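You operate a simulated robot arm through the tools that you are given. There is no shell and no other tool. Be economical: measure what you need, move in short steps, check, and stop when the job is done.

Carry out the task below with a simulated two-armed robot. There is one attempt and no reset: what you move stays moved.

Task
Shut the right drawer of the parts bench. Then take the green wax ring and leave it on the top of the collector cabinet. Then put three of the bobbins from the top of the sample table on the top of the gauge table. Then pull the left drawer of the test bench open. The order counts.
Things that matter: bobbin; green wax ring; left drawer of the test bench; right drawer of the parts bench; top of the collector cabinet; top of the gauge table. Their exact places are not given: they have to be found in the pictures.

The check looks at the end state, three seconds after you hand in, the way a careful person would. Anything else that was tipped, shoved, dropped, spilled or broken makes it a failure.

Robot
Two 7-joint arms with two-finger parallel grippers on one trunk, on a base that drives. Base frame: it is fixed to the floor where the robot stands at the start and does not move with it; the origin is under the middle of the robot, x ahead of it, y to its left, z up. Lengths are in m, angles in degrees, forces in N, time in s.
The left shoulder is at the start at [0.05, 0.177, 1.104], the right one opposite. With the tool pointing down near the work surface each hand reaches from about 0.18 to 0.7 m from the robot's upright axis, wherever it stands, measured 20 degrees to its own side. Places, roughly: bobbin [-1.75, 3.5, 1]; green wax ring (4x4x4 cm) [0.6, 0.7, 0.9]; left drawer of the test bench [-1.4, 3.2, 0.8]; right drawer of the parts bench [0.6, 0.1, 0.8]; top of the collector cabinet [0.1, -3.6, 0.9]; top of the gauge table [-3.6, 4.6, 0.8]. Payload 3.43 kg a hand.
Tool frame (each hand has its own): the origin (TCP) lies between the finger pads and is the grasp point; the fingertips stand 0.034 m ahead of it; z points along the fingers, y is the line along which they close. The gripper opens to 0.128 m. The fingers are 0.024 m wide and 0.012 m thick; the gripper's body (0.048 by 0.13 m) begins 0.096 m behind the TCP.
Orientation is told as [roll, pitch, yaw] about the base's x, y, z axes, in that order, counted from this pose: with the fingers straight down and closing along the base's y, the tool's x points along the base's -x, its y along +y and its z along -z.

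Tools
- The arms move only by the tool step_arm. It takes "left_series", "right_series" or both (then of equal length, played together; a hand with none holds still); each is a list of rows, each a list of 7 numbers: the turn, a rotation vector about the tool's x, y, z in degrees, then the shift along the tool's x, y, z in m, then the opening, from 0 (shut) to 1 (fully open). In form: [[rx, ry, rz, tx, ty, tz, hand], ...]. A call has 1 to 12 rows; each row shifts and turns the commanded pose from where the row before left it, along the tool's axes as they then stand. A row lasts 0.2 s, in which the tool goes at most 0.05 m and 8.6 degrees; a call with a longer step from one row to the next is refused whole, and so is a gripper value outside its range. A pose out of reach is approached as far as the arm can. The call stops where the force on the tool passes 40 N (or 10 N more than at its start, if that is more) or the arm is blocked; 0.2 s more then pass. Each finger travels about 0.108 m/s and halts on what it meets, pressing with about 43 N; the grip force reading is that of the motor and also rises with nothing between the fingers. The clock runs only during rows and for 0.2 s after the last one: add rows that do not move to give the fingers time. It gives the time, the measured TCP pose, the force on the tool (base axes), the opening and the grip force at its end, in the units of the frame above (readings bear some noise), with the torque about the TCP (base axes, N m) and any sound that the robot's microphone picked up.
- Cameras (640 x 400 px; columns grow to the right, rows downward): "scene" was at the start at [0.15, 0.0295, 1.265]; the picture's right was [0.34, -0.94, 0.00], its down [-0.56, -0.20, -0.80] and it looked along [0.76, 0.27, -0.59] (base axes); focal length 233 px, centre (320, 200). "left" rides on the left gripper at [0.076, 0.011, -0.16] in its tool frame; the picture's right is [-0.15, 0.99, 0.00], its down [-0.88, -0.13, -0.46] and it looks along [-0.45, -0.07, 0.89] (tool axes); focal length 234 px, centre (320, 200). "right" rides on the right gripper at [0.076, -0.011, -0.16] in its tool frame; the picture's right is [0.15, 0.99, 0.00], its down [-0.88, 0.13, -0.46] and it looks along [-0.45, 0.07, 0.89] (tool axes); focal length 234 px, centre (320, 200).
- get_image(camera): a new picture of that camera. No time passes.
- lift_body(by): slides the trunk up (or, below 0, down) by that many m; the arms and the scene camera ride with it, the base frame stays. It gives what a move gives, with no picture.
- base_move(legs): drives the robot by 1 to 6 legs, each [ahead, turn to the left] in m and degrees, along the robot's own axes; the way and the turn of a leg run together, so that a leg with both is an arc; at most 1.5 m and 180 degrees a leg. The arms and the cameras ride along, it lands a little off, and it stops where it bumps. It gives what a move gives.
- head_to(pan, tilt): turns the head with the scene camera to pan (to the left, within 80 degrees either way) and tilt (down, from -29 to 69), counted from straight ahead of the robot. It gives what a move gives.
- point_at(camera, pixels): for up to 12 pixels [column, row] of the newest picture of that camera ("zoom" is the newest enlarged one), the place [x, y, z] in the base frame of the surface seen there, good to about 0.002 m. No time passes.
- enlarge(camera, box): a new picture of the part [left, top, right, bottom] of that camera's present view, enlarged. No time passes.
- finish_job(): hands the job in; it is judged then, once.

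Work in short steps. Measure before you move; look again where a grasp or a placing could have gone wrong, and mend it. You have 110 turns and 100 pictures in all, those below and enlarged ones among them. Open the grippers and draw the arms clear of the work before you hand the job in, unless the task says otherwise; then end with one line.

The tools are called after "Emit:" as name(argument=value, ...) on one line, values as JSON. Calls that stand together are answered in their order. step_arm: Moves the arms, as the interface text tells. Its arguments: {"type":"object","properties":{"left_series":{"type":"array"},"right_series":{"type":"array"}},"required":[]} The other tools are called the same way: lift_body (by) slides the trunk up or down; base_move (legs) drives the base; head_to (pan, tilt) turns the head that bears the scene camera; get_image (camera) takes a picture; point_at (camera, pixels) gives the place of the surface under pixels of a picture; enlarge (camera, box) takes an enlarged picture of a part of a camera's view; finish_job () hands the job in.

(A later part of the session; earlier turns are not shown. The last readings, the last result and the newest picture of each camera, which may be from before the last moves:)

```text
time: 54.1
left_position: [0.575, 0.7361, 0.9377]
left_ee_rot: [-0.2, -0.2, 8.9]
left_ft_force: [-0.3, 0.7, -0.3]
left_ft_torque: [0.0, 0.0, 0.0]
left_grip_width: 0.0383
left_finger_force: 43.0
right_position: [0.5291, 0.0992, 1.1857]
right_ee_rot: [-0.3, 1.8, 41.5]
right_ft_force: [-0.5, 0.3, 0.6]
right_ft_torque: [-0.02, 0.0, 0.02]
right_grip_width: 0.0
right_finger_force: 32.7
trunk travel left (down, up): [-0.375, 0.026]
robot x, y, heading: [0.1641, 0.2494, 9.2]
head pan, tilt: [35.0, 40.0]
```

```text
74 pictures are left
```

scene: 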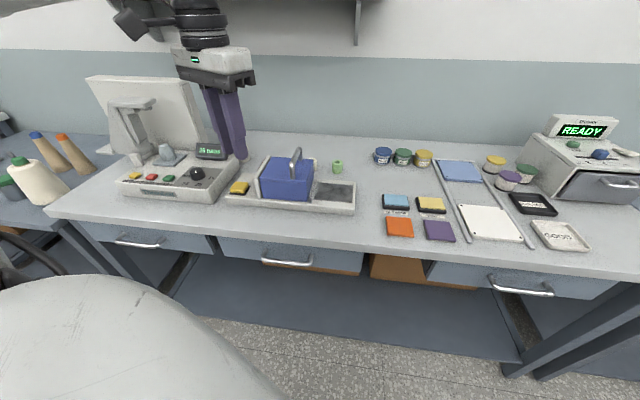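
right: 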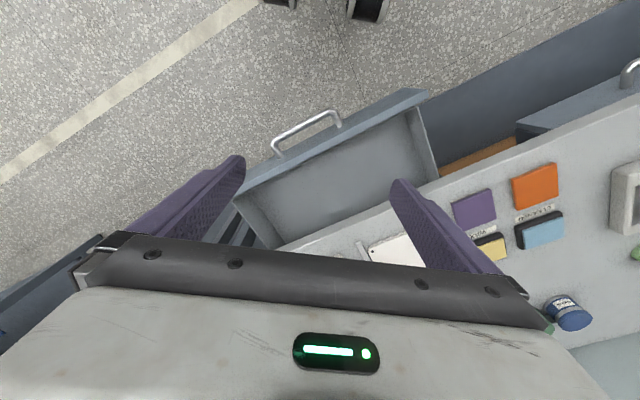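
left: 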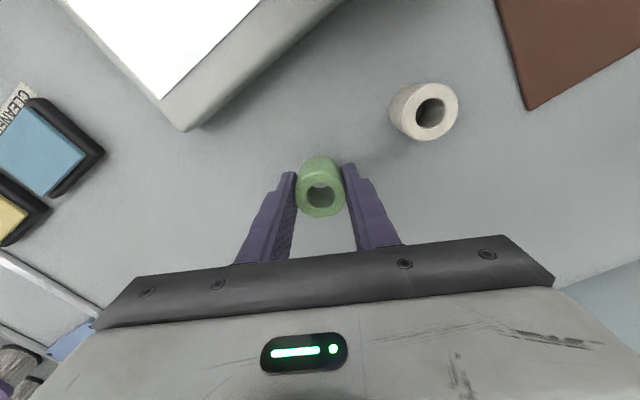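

I check whether the ring rose with the hand, since its top would then be near 0.94.

Emit:
point_at(camera="left", pixels=[[306, 205], [334, 205], [321, 213], [321, 165]])

Emit:
step_arm(left_series=[[0, 0, 0, 0, 0, -0.005, 0], [0, 0, 0, 0, 0, -0.005, 0], [0, 0, 0, 0, 0, -0.005, 0]])

Emit:
get_image(camera="left")

Emit:
point_at(camera="left", pixels=[[306, 205], [334, 205], [321, 213], [321, 165]])

```text
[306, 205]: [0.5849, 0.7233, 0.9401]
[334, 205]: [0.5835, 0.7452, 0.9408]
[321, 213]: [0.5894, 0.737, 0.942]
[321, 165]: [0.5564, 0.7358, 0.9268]
```

```text
time: 54.9
left_position: [0.5751, 0.736, 0.9529]
left_ee_rot: [-0.1, -0.2, 8.9]
left_ft_force: [0.0, -0.5, 0.0]
left_ft_torque: [-0.02, 0.01, 0.0]
left_grip_width: 0.0382
left_finger_force: 43.1
right_position: [0.5302, 0.1003, 1.1852]
right_ee_rot: [-0.2, 1.7, 41.6]
right_ft_force: [-0.2, 0.1, -0.7]
right_ft_torque: [0.0, 0.0, 0.01]
right_grip_width: 0.0
right_finger_force: 32.8
trunk travel left (down, up): [-0.375, 0.026]
robot x, y, heading: [0.1694, 0.2507, 9.0]
head pan, tilt: [35.0, 40.0]
```

```text
73 pictures are left
```

left: 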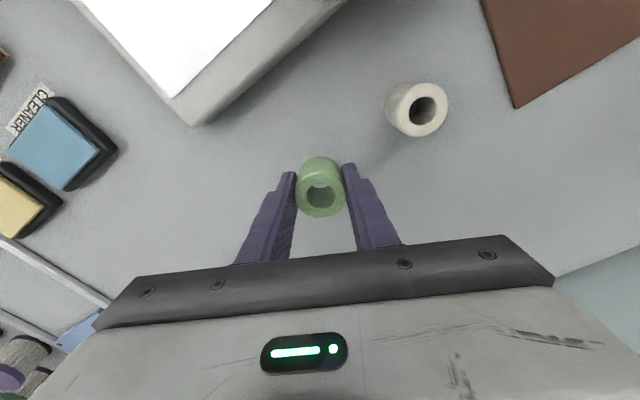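

```text
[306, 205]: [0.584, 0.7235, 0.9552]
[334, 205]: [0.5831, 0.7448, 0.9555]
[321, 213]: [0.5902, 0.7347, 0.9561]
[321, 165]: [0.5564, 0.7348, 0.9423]
```

It rises with the hand this time, so the earlier slip came from the fast lift. I keep moves gentle and lift at about 1.2 cm per row.

Emit:
step_arm(left_series=[[0, 0, 0, 0, 0, -0.008, 0], [0, 0, 0, 0, 0, -0.012, 0], [0, 0, 0, 0, 0, -0.013, 0], [0, 0, 0, 0, 0, -0.013, 0], [0, 0, 0, 0, 0, -0.013, 0], [0, 0, 0, 0, 0, -0.013, 0], [0, 0, 0, 0, 0, -0.013, 0], [0, 0, 0, 0, 0, -0.013, 0], [0, 0, 0, 0, 0, -0.013, 0], [0, 0, 0, 0, 0, -0.013, 0], [0, 0, 0, 0, 0, -0.012, 0], [0, 0, 0, 0, 0, -0.008, 0]])

Emit:
get_image(camera="left")

```text
time: 57.5
left_position: [0.5736, 0.7353, 1.0961]
left_ee_rot: [-0.2, -0.3, 8.9]
left_ft_force: [0.3, 0.0, -0.8]
left_ft_torque: [-0.03, -0.01, 0.0]
left_grip_width: 0.0384
left_finger_force: 42.9
right_position: [0.5308, 0.1007, 1.1839]
right_ee_rot: [-0.2, 1.7, 41.5]
right_ft_force: [0.4, -0.9, -0.3]
right_ft_torque: [0.0, -0.01, -0.01]
right_grip_width: 0.0
right_finger_force: 32.8
trunk travel left (down, up): [-0.375, 0.026]
robot x, y, heading: [0.1667, 0.2516, 9.1]
head pan, tilt: [35.0, 40.0]
```

```text
72 pictures are left
```

left: 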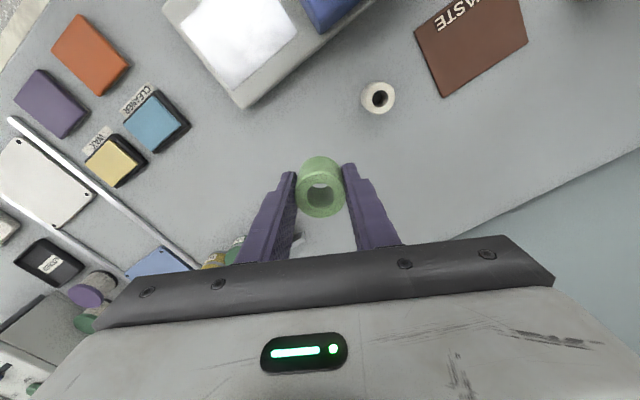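

The ring is held. I raise a bit more while drawing it in gently, then back the base off a little and check the grip.

Emit:
step_arm(left_series=[[0, 0, 0, 0, 0, -0.01, 0], [0, 0, 0, 0.005, 0, -0.01, 0], [0, 0, 0, 0.01, 0, -0.01, 0], [0, 0, 0, 0.013, 0, -0.005, 0], [0, 0, 0, 0.013, 0, 0, 0], [0, 0, 0, 0.013, 0, 0, 0], [0, 0, 0, 0.013, 0, 0, 0], [0, 0, 0, 0.013, 0, 0, 0], [0, 0, 0, 0.013, 0, 0, 0], [0, 0, 0, 0.01, 0, 0, 0], [0, 0, 0, 0.005, 0, 0, 0]])

Emit:
base_move(legs=[[-0.1, 0]])

```text
time: 59.9
left_position: [0.468, 0.719, 1.132]
left_ee_rot: [-0.2, -0.3, 9.0]
left_ft_force: [-0.4, 0.1, -0.1]
left_ft_torque: [-0.04, -0.01, 0.0]
left_grip_width: 0.0383
left_finger_force: 43.2
right_position: [0.5292, 0.1012, 1.1851]
right_ee_rot: [-0.2, 1.7, 41.5]
right_ft_force: [-0.3, -0.3, -0.6]
right_ft_torque: [0.01, 0.03, 0.03]
right_grip_width: 0.0001
right_finger_force: 32.7
trunk travel left (down, up): [-0.375, 0.026]
robot x, y, heading: [0.1683, 0.2504, 8.8]
head pan, tilt: [35.0, 40.0]
```

```text
time: 61.0
left_position: [0.3688, 0.7035, 1.1323]
left_ee_rot: [-0.2, -0.1, 8.9]
left_ft_force: [-0.1, -0.2, -0.4]
left_ft_torque: [0.02, 0.02, -0.01]
left_grip_width: 0.0381
left_finger_force: 42.8
right_position: [0.4315, 0.0844, 1.1855]
right_ee_rot: [-0.2, 1.6, 41.6]
right_ft_force: [-0.3, -0.3, -0.3]
right_ft_torque: [0.01, -0.05, 0.01]
right_grip_width: 0.0001
right_finger_force: 32.8
trunk travel left (down, up): [-0.375, 0.026]
robot x, y, heading: [0.0715, 0.2336, 9.2]
head pan, tilt: [35.0, 40.0]
```

The grip holds through base motion. I back up to the earlier turning spot and face the collector cabinet side, the green unit seen earlier at (415,180).

Emit:
base_move(legs=[[-0.2, 0], [0, -85]])

Emit:
head_to(pan=0, tilt=25)

Emit:
get_image(camera="scene")

```text
time: 66.2
left_position: [0.3693, -0.0458, 1.1312]
left_ee_rot: [-0.4, -0.3, -75.0]
left_ft_force: [0.2, -0.1, -0.9]
left_ft_torque: [-0.01, 0.02, 0.02]
left_grip_width: 0.0382
left_finger_force: 42.3
right_position: [-0.2389, -0.1732, 1.1845]
right_ee_rot: [-0.3, 1.6, -42.4]
right_ft_force: [0.1, -0.7, 0.0]
right_ft_torque: [0.01, 0.01, -0.01]
right_grip_width: 0.0
right_finger_force: 32.9
trunk travel left (down, up): [-0.375, 0.026]
robot x, y, heading: [-0.1258, 0.2073, -74.9]
head pan, tilt: [35.0, 40.0]
```

```text
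time: 67.2
left_position: [0.3702, -0.0467, 1.1314]
left_ee_rot: [-0.2, -0.2, -75.1]
left_ft_force: [-0.2, 0.4, 0.3]
left_ft_torque: [0.0, 0.04, 0.0]
left_grip_width: 0.0386
left_finger_force: 43.1
right_position: [-0.2388, -0.1736, 1.1848]
right_ee_rot: [-0.2, 1.6, -42.4]
right_ft_force: [0.0, -0.1, -0.4]
right_ft_torque: [0.0, 0.01, 0.03]
right_grip_width: 0.0
right_finger_force: 33.1
trunk travel left (down, up): [-0.375, 0.026]
robot x, y, heading: [-0.1299, 0.2052, -75.2]
head pan, tilt: [0.0, 25.0]
```

```text
71 pictures are left
```

scene: 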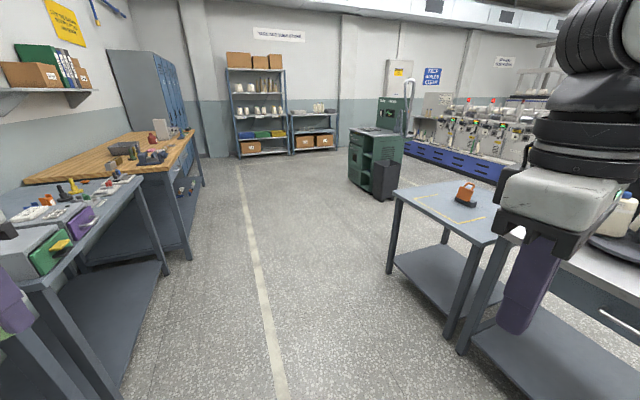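

Emit:
enlarge(camera="scene", box=[310, 80, 470, 220])

Emit:
point_at(camera="scene", pixels=[[352, 133], [376, 135], [400, 134], [360, 190], [392, 197], [349, 180], [395, 190], [485, 245], [445, 335], [195, 135], [205, 185], [130, 180]])

```text
2.86 times, centred on (390, 150) of scene
```

zoom: 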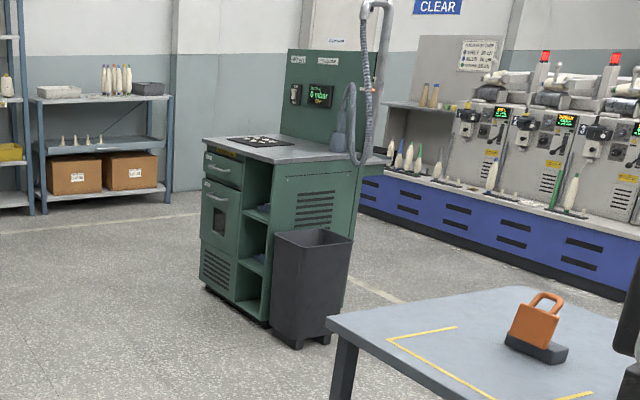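

```text
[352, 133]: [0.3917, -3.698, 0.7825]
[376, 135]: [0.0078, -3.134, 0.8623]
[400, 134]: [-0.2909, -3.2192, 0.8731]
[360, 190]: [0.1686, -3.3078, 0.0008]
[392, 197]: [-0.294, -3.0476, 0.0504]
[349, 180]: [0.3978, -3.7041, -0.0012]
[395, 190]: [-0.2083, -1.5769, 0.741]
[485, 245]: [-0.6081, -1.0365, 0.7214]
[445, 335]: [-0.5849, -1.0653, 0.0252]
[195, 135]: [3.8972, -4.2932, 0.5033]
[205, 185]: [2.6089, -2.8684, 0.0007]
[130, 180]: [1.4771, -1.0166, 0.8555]
```

I measure the cabinet top in the enlarged view.

Emit:
point_at(camera="zoom", pixels=[[206, 142], [230, 147], [270, 158], [285, 150], [310, 155], [330, 158], [375, 158], [262, 141], [282, 132], [240, 135], [355, 240], [300, 150]])

```text
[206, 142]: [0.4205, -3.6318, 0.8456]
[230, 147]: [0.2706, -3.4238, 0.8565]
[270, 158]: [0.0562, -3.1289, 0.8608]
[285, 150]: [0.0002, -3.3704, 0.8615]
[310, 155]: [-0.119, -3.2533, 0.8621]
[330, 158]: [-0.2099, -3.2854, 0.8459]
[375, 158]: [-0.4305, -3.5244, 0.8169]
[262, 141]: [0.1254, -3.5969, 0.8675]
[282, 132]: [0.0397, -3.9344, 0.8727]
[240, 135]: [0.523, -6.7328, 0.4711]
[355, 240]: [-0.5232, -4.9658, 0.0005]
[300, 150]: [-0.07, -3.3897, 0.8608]
```

The cabinet top is at z 0.861, with its near corner at (0.056,-3.13). A clear spot is around (0.0,-3.33), between the grate and the near edge, so I drive to a stand near (0.16,-2.77) while keeping clear of the table at right.

Emit:
base_move(legs=[[0, -1.5], [1.5, 0], [0.15, 0], [0, -16.9], [1.25, 0]])

Emit:
head_to(pan=-10, tilt=45)

Emit:
get_image(camera="scene")

```text
time: 82.9
left_position: [0.6058, -3.0376, 1.1329]
left_ee_rot: [-0.1, -0.2, -92.4]
left_ft_force: [0.1, -0.4, -0.1]
left_ft_torque: [0.06, 0.02, 0.01]
left_grip_width: 0.0383
left_finger_force: 43.3
right_position: [-0.0144, -2.9761, 1.1844]
right_ee_rot: [-0.3, 1.6, -59.8]
right_ft_force: [0.3, -0.5, 0.5]
right_ft_torque: [0.01, -0.01, -0.02]
right_grip_width: 0.0
right_finger_force: 33.2
trunk travel left (down, up): [-0.375, 0.026]
robot x, y, heading: [0.2062, -2.6476, -92.5]
head pan, tilt: [0.0, 25.0]
```

```text
time: 83.7
left_position: [0.6059, -3.0391, 1.1309]
left_ee_rot: [-0.1, -0.2, -92.4]
left_ft_force: [1.4, 0.7, 0.1]
left_ft_torque: [-0.02, 0.0, 0.02]
left_grip_width: 0.0382
left_finger_force: 43.2
right_position: [-0.0127, -2.9769, 1.1847]
right_ee_rot: [-0.2, 1.6, -59.8]
right_ft_force: [-0.4, -0.4, -0.6]
right_ft_torque: [-0.01, -0.03, 0.01]
right_grip_width: 0.0
right_finger_force: 32.6
trunk travel left (down, up): [-0.375, 0.026]
robot x, y, heading: [0.205, -2.6537, -92.2]
head pan, tilt: [-10.0, 45.0]
```

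```text
69 pictures are left
```

scene: 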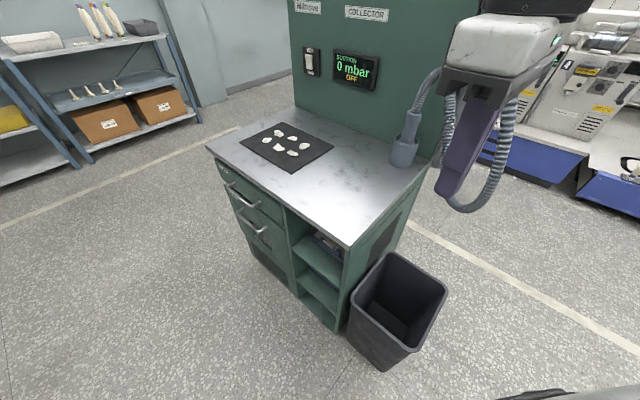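

This is the labelled collector, with clear top around (325,190). I measure the corners and the candidate spot.

Emit:
point_at(camera="scene", pixels=[[350, 240], [210, 147], [325, 195], [345, 185], [300, 170], [332, 147], [400, 150], [428, 165], [295, 108], [395, 255], [370, 160]])

```text
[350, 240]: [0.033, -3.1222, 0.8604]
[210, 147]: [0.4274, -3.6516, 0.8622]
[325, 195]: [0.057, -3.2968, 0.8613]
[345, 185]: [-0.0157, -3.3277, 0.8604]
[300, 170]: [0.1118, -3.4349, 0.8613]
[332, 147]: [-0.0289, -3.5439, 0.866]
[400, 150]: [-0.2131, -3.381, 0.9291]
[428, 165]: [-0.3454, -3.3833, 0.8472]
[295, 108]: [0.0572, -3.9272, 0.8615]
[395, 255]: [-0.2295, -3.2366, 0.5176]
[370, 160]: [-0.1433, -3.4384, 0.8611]
```

I drive 0.12 m closer and turn right 54° so the spot lies about 38° to the left.

Emit:
base_move(legs=[[0.12, 0], [0, -54]])

Emit:
get_image(camera="left")

```text
time: 87.4
left_position: [0.1239, -3.324, 1.1316]
left_ee_rot: [-0.1, -0.1, -146.3]
left_ft_force: [-0.4, -0.1, -0.2]
left_ft_torque: [-0.01, -0.01, -0.01]
left_grip_width: 0.0382
left_finger_force: 42.9
right_position: [-0.192, -2.7879, 1.1856]
right_ee_rot: [-0.2, 1.7, -113.6]
right_ft_force: [0.6, -0.6, 0.7]
right_ft_torque: [0.04, -0.01, 0.01]
right_grip_width: 0.0
right_finger_force: 32.9
trunk travel left (down, up): [-0.375, 0.026]
robot x, y, heading: [0.1956, -2.7737, -146.3]
head pan, tilt: [-10.0, 45.0]
```

```text
68 pictures are left
```

left: 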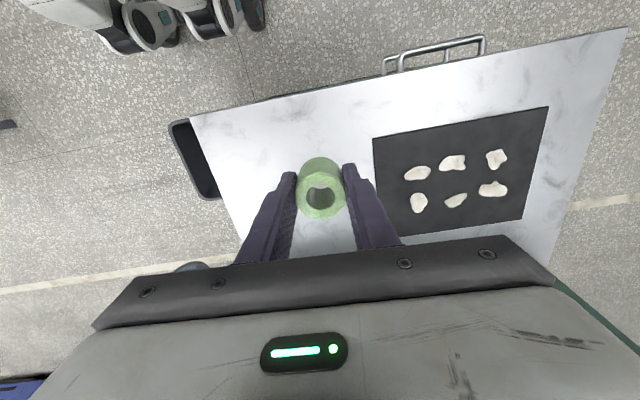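

I move gently over the clear spot (~(0.055,-3.31)) and begin the slow descent.

Emit:
step_arm(left_series=[[0, 0, 0, -0.01, -0.01, 0, 0], [0, 0, 0, -0.01, -0.01, 0, 0], [0, 0, 0, -0.01, -0.01, 0, 0], [0, 0, 0, -0.01, -0.01, 0.005, 0], [0, 0, 0, -0.01, -0.01, 0.01, 0], [0, 0, 0, 0, 0, 0.014, 0], [0, 0, 0, 0, 0, 0.014, 0], [0, 0, 0, 0, 0, 0.014, 0], [0, 0, 0, 0, 0, 0.014, 0], [0, 0, 0, 0, 0, 0.014, 0], [0, 0, 0, 0, 0, 0.014, 0], [0, 0, 0, 0, 0, 0.014, 0]])

Emit:
step_arm(left_series=[[0, 0, 0, 0, 0, 0.014, 0], [0, 0, 0, 0, 0, 0.014, 0], [0, 0, 0, 0, 0, 0.014, 0], [0, 0, 0, 0, 0, 0.014, 0], [0, 0, 0, 0, 0, 0.014, 0], [0, 0, 0, 0, 0, 0.014, 0], [0, 0, 0, 0, 0, 0.01, 0], [0, 0, 0, 0, 0, 0, 0]])

Emit:
get_image(camera="left")

Emit:
point_at(camera="left", pixels=[[306, 205], [334, 205], [321, 165], [321, 155]])

```text
time: 90.0
left_position: [0.0552, -3.3087, 1.0186]
left_ee_rot: [-0.1, -0.2, -146.3]
left_ft_force: [0.0, 0.5, -0.4]
left_ft_torque: [0.01, 0.0, -0.02]
left_grip_width: 0.0381
left_finger_force: 43.3
right_position: [-0.1908, -2.7887, 1.1857]
right_ee_rot: [-0.2, 1.7, -113.6]
right_ft_force: [-0.2, -0.1, -0.4]
right_ft_torque: [0.0, 0.02, 0.02]
right_grip_width: 0.0001
right_finger_force: 33.1
trunk travel left (down, up): [-0.375, 0.026]
robot x, y, heading: [0.2, -2.7708, -146.3]
head pan, tilt: [-10.0, 45.0]
```

```text
time: 91.8
left_position: [0.0531, -3.3083, 0.9245]
left_ee_rot: [-0.2, -0.2, -146.4]
left_ft_force: [-0.8, 0.3, -0.3]
left_ft_torque: [-0.02, -0.04, -0.01]
left_grip_width: 0.0385
left_finger_force: 42.7
right_position: [-0.1912, -2.7884, 1.1846]
right_ee_rot: [-0.2, 1.7, -113.6]
right_ft_force: [0.7, 0.4, 0.1]
right_ft_torque: [-0.01, 0.0, -0.05]
right_grip_width: 0.0
right_finger_force: 32.6
trunk travel left (down, up): [-0.375, 0.026]
robot x, y, heading: [0.2031, -2.7689, -146.0]
head pan, tilt: [-10.0, 45.0]
```

```text
67 pictures are left
```

left: 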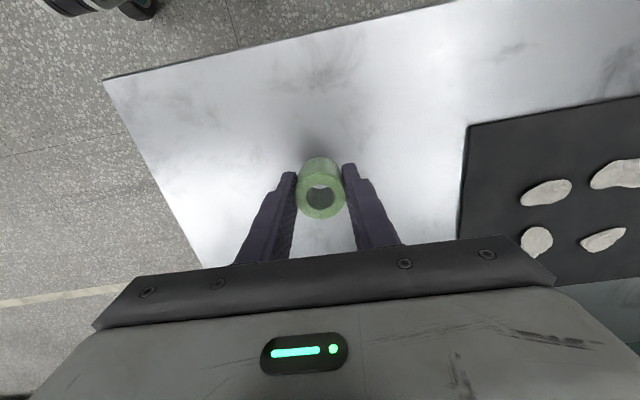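

```text
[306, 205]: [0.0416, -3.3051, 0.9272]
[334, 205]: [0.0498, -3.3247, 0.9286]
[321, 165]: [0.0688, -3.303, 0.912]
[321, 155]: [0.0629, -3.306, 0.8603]
```

The ring's bottom is at about 0.888 over the 0.861 surface. I lower 2.6 cm in small steps, then release, wait, and rise.

Emit:
step_arm(left_series=[[0, 0, 0, 0, 0, 0.01, 0], [0, 0, 0, 0, 0, 0.008, 0], [0, 0, 0, 0, 0, 0.005, 0], [0, 0, 0, 0, 0, 0.003, 0], [0, 0, 0, 0, 0, 0, 0], [0, 0, 0, 0, 0, 0, 0.55], [0, 0, 0, 0, 0, 0, 0.55], [0, 0, 0, 0, 0, 0, 0.55], [0, 0, 0, 0, 0, -0.02, 0.55], [0, 0, 0, 0, 0, -0.04, 0.55], [0, 0, 0, 0, 0, -0.05, 0.55], [0, 0, 0, 0, 0, -0.05, 0.55]])

Emit:
get_image(camera="left")

```text
time: 94.4
left_position: [0.0539, -3.309, 1.0595]
left_ee_rot: [-0.3, -0.1, -146.3]
left_ft_force: [-0.1, -0.6, 0.2]
left_ft_torque: [-0.04, -0.02, -0.03]
left_grip_width: 0.0702
left_finger_force: 0.0
right_position: [-0.1911, -2.7886, 1.1853]
right_ee_rot: [-0.3, 1.7, -113.6]
right_ft_force: [0.1, 0.3, -0.4]
right_ft_torque: [-0.01, 0.0, 0.01]
right_grip_width: 0.0
right_finger_force: 33.2
trunk travel left (down, up): [-0.375, 0.026]
robot x, y, heading: [0.2017, -2.771, -146.3]
head pan, tilt: [-10.0, 45.0]
```

```text
66 pictures are left
```

left: 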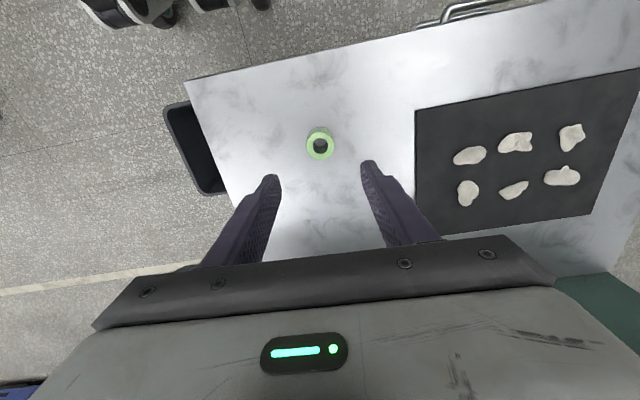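

The ring stands upright on the cabinet top at (320,145). I raise and draw the left hand in, back off and drive towards the other end of the room.

Emit:
step_arm(left_series=[[0, 0, 0, 0.02, 0, -0.045, 0.55], [0, 0, 0, 0.04, 0, -0.02, 0.55], [0, 0, 0, 0.04, 0, 0, 0.55], [0, 0, 0, 0.04, 0, 0, 0.55]])

Emit:
base_move(legs=[[-0.3, 0], [0, -115.6], [1.41, 0], [0, 6], [1.5, 0]])

Emit:
head_to(pan=15, tilt=20)

Emit:
get_image(camera="scene")

```text
time: 95.4
left_position: [0.1731, -3.2321, 1.1243]
left_ee_rot: [-0.2, -0.1, -146.3]
left_ft_force: [-0.8, 0.3, -1.1]
left_ft_torque: [0.04, 0.01, 0.02]
left_grip_width: 0.0704
left_finger_force: 0.0
right_position: [-0.191, -2.7862, 1.1857]
right_ee_rot: [-0.3, 1.7, -113.7]
right_ft_force: [0.4, -0.5, 0.7]
right_ft_torque: [-0.02, 0.05, 0.01]
right_grip_width: 0.0
right_finger_force: 33.0
trunk travel left (down, up): [-0.375, 0.026]
robot x, y, heading: [0.1992, -2.7718, -146.1]
head pan, tilt: [-10.0, 45.0]
```

```text
time: 116.4
left_position: [-0.5378, 0.4165, 1.1246]
left_ee_rot: [-0.3, -0.1, 103.5]
left_ft_force: [0.3, 0.3, 0.8]
left_ft_torque: [-0.01, 0.02, 0.02]
left_grip_width: 0.0706
left_finger_force: 0.0
right_position: [0.0052, 0.604, 1.1847]
right_ee_rot: [-0.2, 1.7, 136.3]
right_ft_force: [0.5, -0.1, -0.2]
right_ft_torque: [-0.02, -0.03, 0.04]
right_grip_width: 0.0
right_finger_force: 33.1
trunk travel left (down, up): [-0.375, 0.026]
robot x, y, heading: [-0.1117, 0.2306, 103.6]
head pan, tilt: [-10.0, 45.0]
```

```text
time: 117.2
left_position: [-0.5365, 0.4155, 1.1244]
left_ee_rot: [-0.1, -0.2, 103.6]
left_ft_force: [0.0, 0.0, -0.5]
left_ft_torque: [0.01, -0.02, -0.01]
left_grip_width: 0.0705
left_finger_force: 0.0
right_position: [0.005, 0.6042, 1.185]
right_ee_rot: [-0.2, 1.8, 136.3]
right_ft_force: [-0.1, -0.7, 0.0]
right_ft_torque: [0.0, -0.01, -0.03]
right_grip_width: 0.0
right_finger_force: 32.9
trunk travel left (down, up): [-0.375, 0.026]
robot x, y, heading: [-0.1118, 0.229, 103.7]
head pan, tilt: [15.0, 20.0]
```

```text
65 pictures are left
```

scene: 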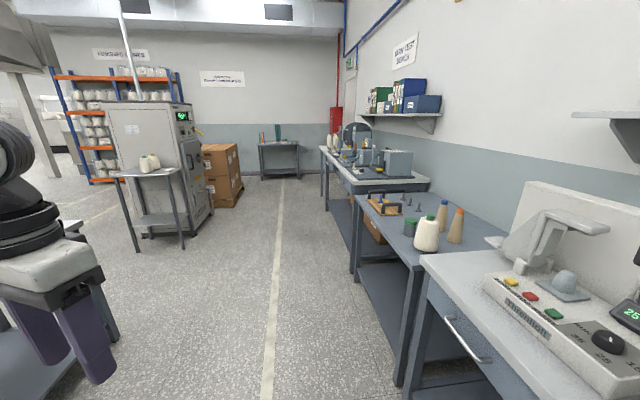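

I see a small table with bobbins at (150,165), the yarn test bench at (360,170), and a table at the far end at (278,145). I enlarge and measure them.

Emit:
enlarge(camera="scene", box=[230, 100, 450, 240])

Emit:
point_at(camera="zoom", pixels=[[290, 130], [308, 125], [260, 145], [330, 180], [345, 170], [140, 130], [290, 160], [490, 180], [420, 230], [360, 240]])

Emit:
enlarge(camera="scene", box=[80, 120, 240, 220])

Emit:
point_at(camera="zoom", pixels=[[265, 180], [300, 165], [180, 195], [400, 190], [230, 210], [420, 500], [230, 395], [130, 205]])

```text
2.86 times, centred on (340, 170) of scene
```

zoom: 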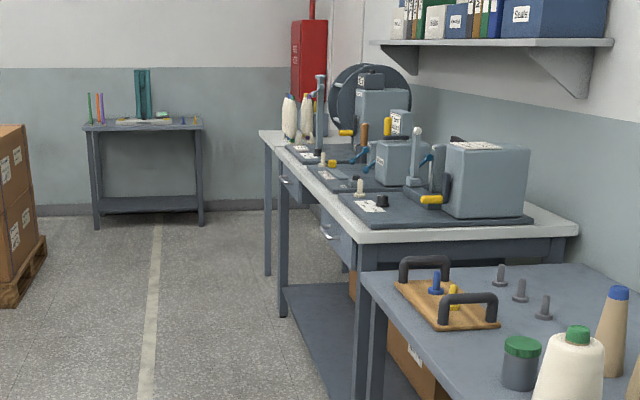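

```text
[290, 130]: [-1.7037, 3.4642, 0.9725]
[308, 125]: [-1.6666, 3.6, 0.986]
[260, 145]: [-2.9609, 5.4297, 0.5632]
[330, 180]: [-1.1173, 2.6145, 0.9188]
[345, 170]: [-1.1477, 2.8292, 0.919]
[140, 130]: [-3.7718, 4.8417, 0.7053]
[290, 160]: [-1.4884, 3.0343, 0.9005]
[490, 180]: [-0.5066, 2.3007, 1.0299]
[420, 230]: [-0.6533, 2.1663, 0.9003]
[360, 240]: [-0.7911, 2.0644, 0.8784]
```

```text
4.00 times, centred on (160, 170) of scene
```

zoom: 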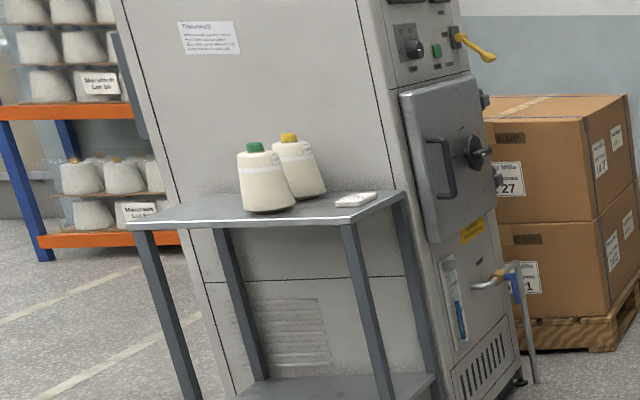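

```text
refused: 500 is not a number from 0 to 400
```

The gauge table with a teal stand is at the far end (~(-3.7,4.7)), and the white bobbins are near (-1.70,3.5), just past the yarn test bench. I drive up the aisle along heading 126° and look.

Emit:
base_move(legs=[[0, 22], [1.5, 0], [0.6, 0]])

Emit:
head_to(pan=-35, tilt=30)

Emit:
get_image(camera="scene")

```text
time: 128.9
left_position: [-1.7982, 1.9712, 1.1237]
left_ee_rot: [-0.2, -0.2, 125.2]
left_ft_force: [0.2, 0.7, 0.5]
left_ft_torque: [-0.05, 0.0, 0.03]
left_grip_width: 0.0703
left_finger_force: 0.1
right_position: [-1.3633, 2.3456, 1.1852]
right_ee_rot: [-0.2, 1.8, 157.9]
right_ft_force: [-0.3, -0.4, 0.4]
right_ft_torque: [-0.03, 0.0, 0.01]
right_grip_width: 0.0001
right_finger_force: 33.4
trunk travel left (down, up): [-0.375, 0.026]
robot x, y, heading: [-1.3373, 1.9557, 125.1]
head pan, tilt: [15.0, 20.0]
```

```text
time: 130.1
left_position: [-1.7987, 1.9696, 1.1247]
left_ee_rot: [-0.2, -0.3, 125.2]
left_ft_force: [-0.4, -0.3, -0.2]
left_ft_torque: [0.01, 0.0, 0.0]
left_grip_width: 0.0704
left_finger_force: 0.1
right_position: [-1.3641, 2.3451, 1.1857]
right_ee_rot: [-0.1, 1.8, 158.0]
right_ft_force: [-0.5, 0.1, 0.1]
right_ft_torque: [-0.03, 0.01, 0.01]
right_grip_width: 0.0001
right_finger_force: 33.3
trunk travel left (down, up): [-0.375, 0.026]
robot x, y, heading: [-1.3403, 1.9544, 125.2]
head pan, tilt: [-35.0, 30.0]
```

```text
62 pictures are left
```

scene: 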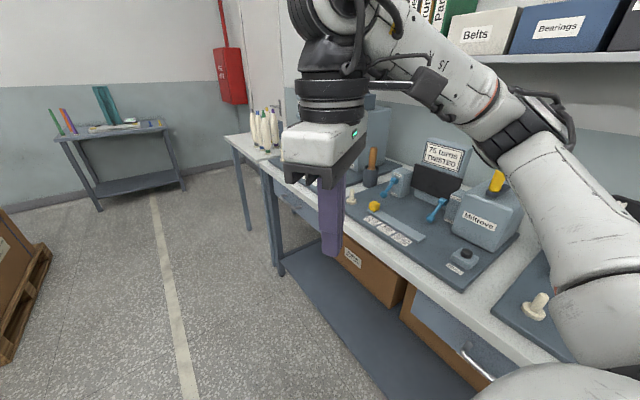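

The bobbins stand at (265,127) on a narrow table beyond the test bench. I enlarge and measure that and the gauge table.

Emit:
enlarge(camera="scene", box=[210, 90, 330, 190])

Emit:
point_at(camera="zoom", pixels=[[235, 190], [253, 190], [280, 170], [300, 180], [225, 160], [260, 150], [80, 245], [180, 300], [230, 300], [300, 360], [150, 255]])

Emit:
enlarge(camera="scene", box=[30, 70, 230, 220])

Emit:
point_at(camera="zoom", pixels=[[90, 215], [160, 220], [430, 190], [470, 150], [330, 180], [240, 100], [215, 185], [380, 165], [110, 150], [230, 455], [210, 445]])

```text
4.00 times, centred on (270, 140) of scene
```

zoom: 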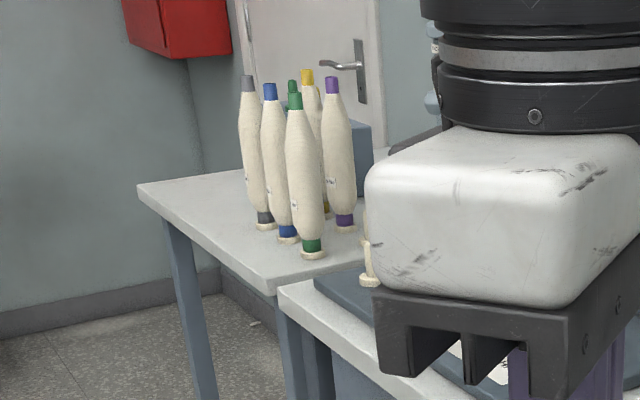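

```text
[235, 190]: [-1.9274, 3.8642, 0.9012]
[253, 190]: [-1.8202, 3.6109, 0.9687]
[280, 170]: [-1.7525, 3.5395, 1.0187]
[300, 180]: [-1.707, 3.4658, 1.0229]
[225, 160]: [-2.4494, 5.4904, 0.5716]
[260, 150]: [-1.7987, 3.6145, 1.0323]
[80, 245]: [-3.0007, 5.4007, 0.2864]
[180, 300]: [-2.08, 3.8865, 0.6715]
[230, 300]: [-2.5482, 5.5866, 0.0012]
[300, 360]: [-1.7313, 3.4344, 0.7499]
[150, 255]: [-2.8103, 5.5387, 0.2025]
```

```text
2.67 times, centred on (130, 145) of scene
```

zoom: 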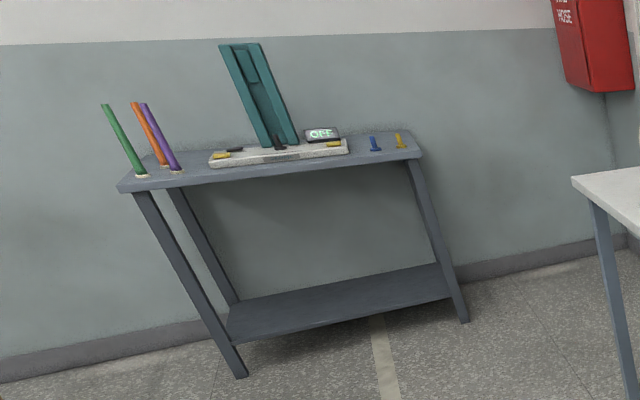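

```text
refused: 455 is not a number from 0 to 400
```

I measure the gauge-table top, pallet and drawer handles in this view, then plan the stand.

Emit:
point_at(camera="zoom", pixels=[[125, 190], [155, 183], [415, 155], [415, 135], [280, 167], [240, 160], [145, 176], [375, 148], [400, 145], [250, 80], [345, 150], [200, 160]])

Emit:
point_at(camera="scene", pixels=[[45, 250], [5, 350], [0, 220], [300, 205], [290, 195], [315, 215], [480, 365], [270, 175], [275, 265], [230, 140], [262, 160]])

```text
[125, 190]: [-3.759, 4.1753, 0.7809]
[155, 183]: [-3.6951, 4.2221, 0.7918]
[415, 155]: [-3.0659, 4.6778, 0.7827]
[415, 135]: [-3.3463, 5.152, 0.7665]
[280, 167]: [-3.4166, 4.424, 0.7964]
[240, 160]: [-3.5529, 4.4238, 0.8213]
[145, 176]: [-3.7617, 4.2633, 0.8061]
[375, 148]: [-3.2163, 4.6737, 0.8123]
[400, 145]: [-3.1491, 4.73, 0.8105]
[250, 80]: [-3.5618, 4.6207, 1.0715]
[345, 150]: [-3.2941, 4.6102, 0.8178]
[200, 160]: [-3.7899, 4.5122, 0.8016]
```

```text
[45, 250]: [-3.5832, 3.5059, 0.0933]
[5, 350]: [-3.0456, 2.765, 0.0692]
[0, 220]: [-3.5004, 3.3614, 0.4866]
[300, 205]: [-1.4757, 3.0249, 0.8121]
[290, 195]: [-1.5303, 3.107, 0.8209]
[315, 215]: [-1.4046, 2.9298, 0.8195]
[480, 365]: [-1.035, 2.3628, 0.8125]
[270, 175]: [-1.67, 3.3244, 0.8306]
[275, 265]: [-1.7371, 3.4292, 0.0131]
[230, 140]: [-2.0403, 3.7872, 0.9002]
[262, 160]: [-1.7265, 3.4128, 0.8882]
```

The sample table front edge is at n≈0.57, with front-row bobbins (grey, blue, green) at n≈0.65, t≈3.99/3.90/3.81. I drive to stand opposite them, staying off the benches until I have turned.

Emit:
base_move(legs=[[0, 5.5], [1.5, 0], [0.03, 0], [0, -95]])

Emit:
head_to(pan=0, tilt=30)

Emit:
get_image(camera="scene")

```text
time: 142.5
left_position: [-2.3227, 3.5707, 1.1239]
left_ee_rot: [-0.3, -0.1, 35.6]
left_ft_force: [0.6, -1.1, 0.2]
left_ft_torque: [0.0, 0.0, 0.02]
left_grip_width: 0.0706
left_finger_force: 0.1
right_position: [-1.9449, 3.1398, 1.1853]
right_ee_rot: [-0.3, 1.7, 68.3]
right_ft_force: [-0.3, 0.1, -0.9]
right_ft_torque: [0.03, -0.02, -0.01]
right_grip_width: 0.0001
right_finger_force: 33.2
trunk travel left (down, up): [-0.375, 0.026]
robot x, y, heading: [-2.3345, 3.1165, 35.7]
head pan, tilt: [-35.0, 30.0]
```

```text
time: 143.5
left_position: [-2.3225, 3.5725, 1.1251]
left_ee_rot: [-0.2, -0.2, 35.5]
left_ft_force: [0.4, 0.2, 0.1]
left_ft_torque: [-0.01, -0.01, 0.03]
left_grip_width: 0.0704
left_finger_force: 0.1
right_position: [-1.9457, 3.1404, 1.184]
right_ee_rot: [-0.2, 1.7, 68.4]
right_ft_force: [-0.8, -0.6, -0.4]
right_ft_torque: [0.0, 0.01, 0.01]
right_grip_width: 0.0
right_finger_force: 32.6
trunk travel left (down, up): [-0.375, 0.026]
robot x, y, heading: [-2.3367, 3.1119, 35.7]
head pan, tilt: [0.0, 30.0]
```

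```text
59 pictures are left
```

scene: 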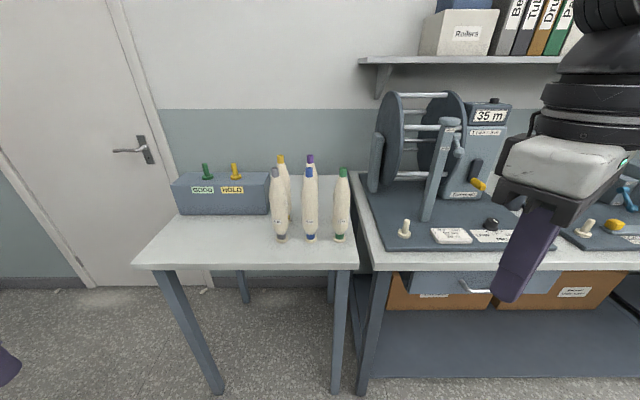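

The bobbins stand at (280–345,160–240). I enlarge and measure their tops and bases.

Emit:
enlarge(camera="scene", box=[240, 140, 384, 260])

Emit:
point_at(camera="zoom", pixels=[[155, 127], [309, 145], [460, 140], [180, 75], [309, 75], [155, 260], [309, 270], [445, 270], [185, 445], [155, 200], [309, 200], [452, 200]])

```text
3.33 times, centred on (312, 200) of scene
```

zoom: 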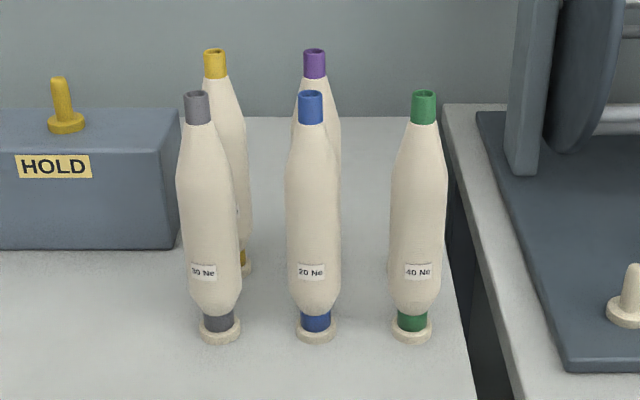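

```text
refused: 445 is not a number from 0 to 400
```

The bobbins seem to sit on small flanged pegs. I measure each one.

Emit:
point_at(camera="zoom", pixels=[[197, 105], [311, 105], [424, 105], [215, 60], [315, 60], [208, 250], [314, 250], [418, 250], [220, 335], [316, 335], [411, 335], [350, 360]])

Emit:
point_at(camera="zoom", pixels=[[197, 94], [311, 93], [424, 93], [180, 200], [236, 200], [290, 200], [338, 200], [393, 200], [446, 200], [218, 320], [220, 325], [470, 395]])

```text
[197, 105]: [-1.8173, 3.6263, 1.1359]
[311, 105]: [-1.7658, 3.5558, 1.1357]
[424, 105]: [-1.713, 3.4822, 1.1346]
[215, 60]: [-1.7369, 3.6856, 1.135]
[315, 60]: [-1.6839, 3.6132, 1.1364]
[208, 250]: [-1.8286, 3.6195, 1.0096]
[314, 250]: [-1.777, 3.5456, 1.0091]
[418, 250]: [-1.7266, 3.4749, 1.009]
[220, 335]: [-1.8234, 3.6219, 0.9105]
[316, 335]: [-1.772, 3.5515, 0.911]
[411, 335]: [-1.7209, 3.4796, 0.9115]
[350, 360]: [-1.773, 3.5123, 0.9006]
```

```text
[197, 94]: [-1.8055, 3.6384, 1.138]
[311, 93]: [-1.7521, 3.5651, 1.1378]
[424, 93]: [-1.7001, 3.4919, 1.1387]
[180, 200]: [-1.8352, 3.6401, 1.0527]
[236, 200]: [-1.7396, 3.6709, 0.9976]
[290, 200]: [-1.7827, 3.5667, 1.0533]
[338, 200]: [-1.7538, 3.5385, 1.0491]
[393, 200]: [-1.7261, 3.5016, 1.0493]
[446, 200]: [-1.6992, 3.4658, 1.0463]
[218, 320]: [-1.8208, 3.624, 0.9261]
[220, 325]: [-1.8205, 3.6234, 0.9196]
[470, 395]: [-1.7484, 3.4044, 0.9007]
```

Tops are at z 1.140, the bodies are about 42 mm wide, and the axes are grey (-1.808,3.633), blue (-1.757,3.562) and green (-1.704,3.489). I drive 0.24 m closer and put the left hand in front of the grey one at z 1.06, to slide it in horizontally.

Emit:
base_move(legs=[[0.24, 0]])

Emit:
step_arm(left_series=[[0, 0, 0, -0.0156, -0.042, 0.011, 0.55], [0, 0, 0, -0.0156, -0.042, 0.011, 0.55], [0, 0, 0, -0.0156, -0.042, 0.011, 0.55], [0, 0, 0, -0.0156, -0.042, 0.011, 0.55], [0, 0, 0, -0.0156, -0.042, 0.011, 0.55], [0, 0, 0, -0.0156, -0.042, 0.01, 0.55], [0, 0, 0, 0, 0, 0, 0.55]])

Emit:
get_image(camera="scene")

Emit:
get_image(camera="left")

```text
time: 145.3
left_position: [-2.1274, 3.7108, 1.1244]
left_ee_rot: [-0.2, -0.1, 35.5]
left_ft_force: [-0.1, 0.1, -0.4]
left_ft_torque: [-0.01, 0.02, 0.02]
left_grip_width: 0.0703
left_finger_force: 0.1
right_position: [-1.7501, 3.2781, 1.1842]
right_ee_rot: [-0.2, 1.7, 68.3]
right_ft_force: [0.3, 0.8, -0.3]
right_ft_torque: [0.02, 0.02, -0.02]
right_grip_width: 0.0002
right_finger_force: 32.8
trunk travel left (down, up): [-0.375, 0.026]
robot x, y, heading: [-2.14, 3.2532, 35.7]
head pan, tilt: [0.0, 30.0]
```

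```text
time: 146.9
left_position: [-1.9055, 3.5588, 1.0604]
left_ee_rot: [-0.3, -0.3, 35.5]
left_ft_force: [-0.2, 0.1, -0.1]
left_ft_torque: [-0.02, 0.01, -0.03]
left_grip_width: 0.0703
left_finger_force: 0.1
right_position: [-1.7517, 3.2786, 1.1859]
right_ee_rot: [-0.3, 1.7, 68.3]
right_ft_force: [0.2, -0.5, -1.4]
right_ft_torque: [0.0, -0.04, -0.01]
right_grip_width: 0.0002
right_finger_force: 33.2
trunk travel left (down, up): [-0.375, 0.026]
robot x, y, heading: [-2.1428, 3.2488, 35.6]
head pan, tilt: [0.0, 30.0]
```

```text
57 pictures are left
```

scene: 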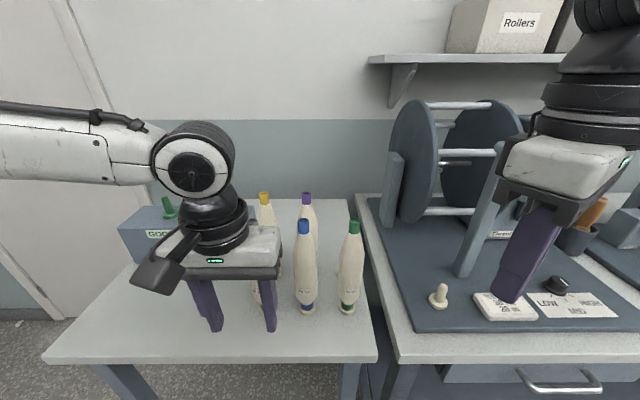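

```text
56 pictures are left
```

left: 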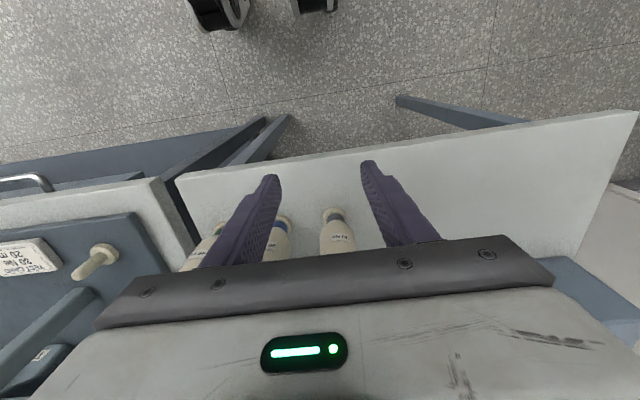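

Grey is well centred between the fingers. I slide in 12 cm along the approach and close.

Emit:
step_arm(left_series=[[0, 0, 0, -0.025, 0.003, 0, 0.55], [0, 0, 0, -0.025, 0, 0, 0.55], [0, 0, 0, -0.025, 0, 0, 0.55], [0, 0, 0, -0.025, 0, 0, 0.55], [0, 0, 0, -0.022, 0, 0, 0.55], [0, 0, 0, 0, 0, 0, 0.4], [0, 0, 0, 0, 0, 0, 0], [0, 0, 0, 0, 0, 0, 0], [0, 0, 0, 0, 0, 0, 0], [0, 0, 0, 0, 0, 0, 0]])

Emit:
get_image(camera="scene")

```text
time: 148.4
left_position: [-1.8411, 3.635, 1.0628]
left_ee_rot: [-1.3, 0.2, 34.5]
left_ft_force: [-5.8, -13.9, 1.4]
left_ft_torque: [-0.63, 0.15, -0.18]
left_grip_width: 0.0
left_finger_force: 18.8
left hand out of reach, approached as far as the arm can: row 3, 4, 5
right_position: [-1.7518, 3.273, 1.1862]
right_ee_rot: [-0.2, 1.5, 68.0]
right_ft_force: [-0.3, -0.4, -0.3]
right_ft_torque: [0.04, 0.02, -0.01]
right_grip_width: 0.0
right_finger_force: 33.4
trunk travel left (down, up): [-0.375, 0.026]
robot x, y, heading: [-2.1426, 3.2525, 35.7]
head pan, tilt: [0.0, 30.0]
stopped in row 7 (left hand): the force on the tool passed its limit (the readings are from after the stop); the commanded pose is now the measured one
```

```text
55 pictures are left
```

scene: 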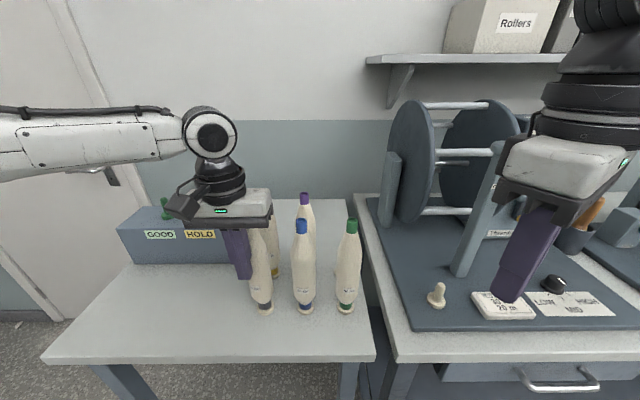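

The reach limit bent the path and the fingers closed beside the bobbin with a force. I look closely before moving.

Emit:
enlarge(camera="scene", box=[190, 170, 380, 330])

Emit:
get_image(camera="left")

```text
2.50 times, centred on (285, 250) of scene
```

zoom: 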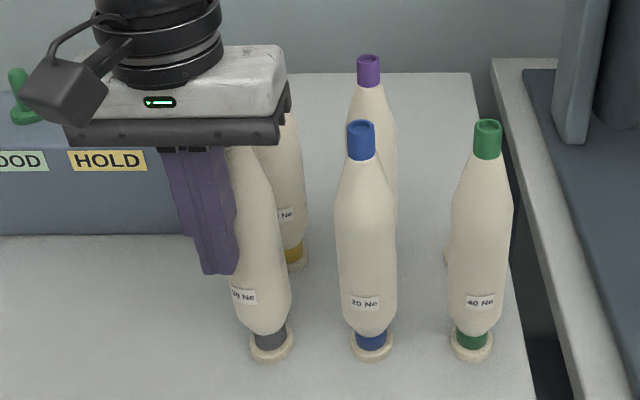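

```text
53 pictures are left
```

left: 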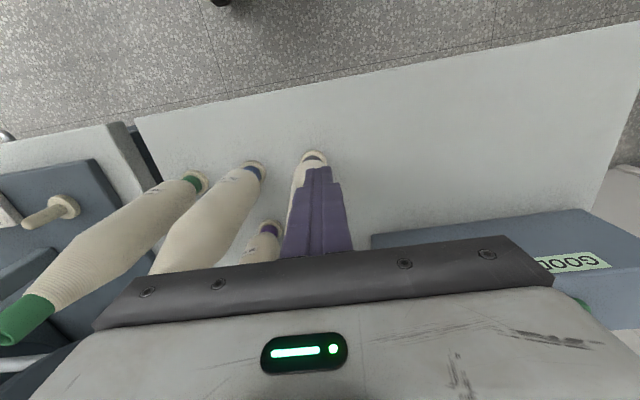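

Grey still stands, and the closed fingers only touch its left side. I move the hand left, then back out.

Emit:
step_arm(left_series=[[0, 0, 0, 0, 0.015, 0, 0], [0, 0, 0, 0, 0.02, 0, 0], [0, 0, 0, 0.03, 0.01, 0, 0], [0, 0, 0, 0.04, 0, 0, 0], [0, 0, 0, 0.04, 0, 0, 0], [0, 0, 0, 0.04, 0, 0, 0.55], [0, 0, 0, 0.04, 0.03, 0, 0.55], [0, 0, 0, 0.0, 0.04, 0, 0.55]])

Emit:
enlarge(camera="scene", box=[190, 170, 380, 330])

```text
time: 150.2
left_position: [-2.0623, 3.6243, 1.0598]
left_ee_rot: [-1.6, 0.2, 34.7]
left_ft_force: [-0.9, 0.7, -0.4]
left_ft_torque: [-0.01, 0.01, 0.03]
left_grip_width: 0.0704
left_finger_force: 0.1
right_position: [-1.7515, 3.2783, 1.1853]
right_ee_rot: [-0.3, 1.7, 68.2]
right_ft_force: [-0.2, -0.3, -0.6]
right_ft_torque: [0.01, -0.02, 0.01]
right_grip_width: 0.0
right_finger_force: 33.1
trunk travel left (down, up): [-0.375, 0.026]
robot x, y, heading: [-2.1421, 3.2518, 35.3]
head pan, tilt: [0.0, 30.0]
```

```text
2.50 times, centred on (285, 250) of scene
```

zoom: 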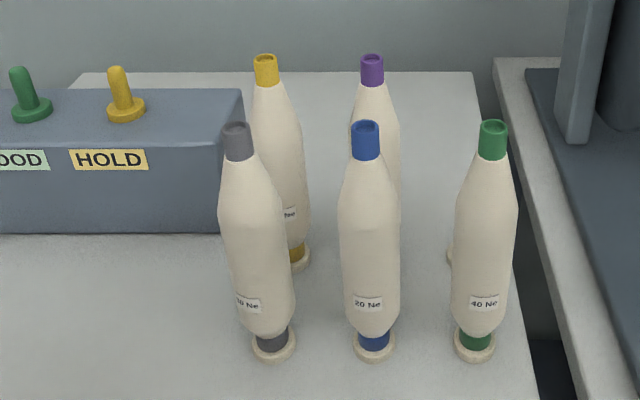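

All bobbins stand. The left arm works better about 40° to its side, so I turn the base right 26°.

Emit:
base_move(legs=[[0, -26]])

Emit:
get_image(camera="left")

```text
time: 152.0
left_position: [-1.9068, 3.5522, 1.0592]
left_ee_rot: [-1.5, 0.0, 9.0]
left_ft_force: [0.3, -0.1, 0.5]
left_ft_torque: [0.01, 0.0, 0.0]
left_grip_width: 0.07
left_finger_force: 0.1
right_position: [-1.7771, 3.1046, 1.1847]
right_ee_rot: [-0.1, 1.7, 42.5]
right_ft_force: [-0.6, 0.0, -0.7]
right_ft_torque: [0.03, 0.02, -0.05]
right_grip_width: 0.0
right_finger_force: 32.7
trunk travel left (down, up): [-0.375, 0.026]
robot x, y, heading: [-2.1386, 3.2476, 9.7]
head pan, tilt: [0.0, 30.0]
```

```text
51 pictures are left
```

left: 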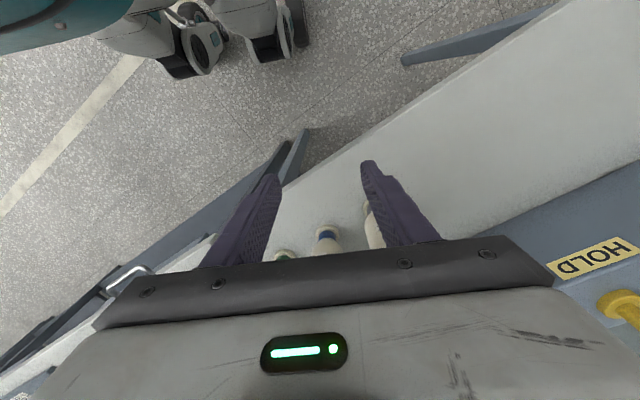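

The hand sits in front of grey, offset 6 cm. I shift sideways first, levelling the small roll, and check that it reaches.

Emit:
step_arm(left_series=[[-1.5, 0, 0, 0, 0.02, 0, 0.55], [0, 0, 0, 0, 0.022, 0, 0.55], [0, 0, 0, 0, 0.022, 0, 0.55], [0, 0, 0, -0.02, 0, 0, 0.55], [0, 0, 0, -0.02, 0, 0, 0.55]])

```text
time: 153.2
left_position: [-1.8766, 3.6219, 1.0583]
left_ee_rot: [0.1, 0.1, 9.0]
left_ft_force: [0.1, 0.4, 0.2]
left_ft_torque: [-0.01, -0.03, -0.04]
left_grip_width: 0.0705
left_finger_force: 0.1
right_position: [-1.7771, 3.1059, 1.1836]
right_ee_rot: [-0.2, 1.7, 42.4]
right_ft_force: [0.8, 0.8, 0.4]
right_ft_torque: [-0.01, -0.03, -0.03]
right_grip_width: 0.0
right_finger_force: 33.1
trunk travel left (down, up): [-0.375, 0.026]
robot x, y, heading: [-2.1445, 3.252, 9.9]
head pan, tilt: [0.0, 30.0]
```

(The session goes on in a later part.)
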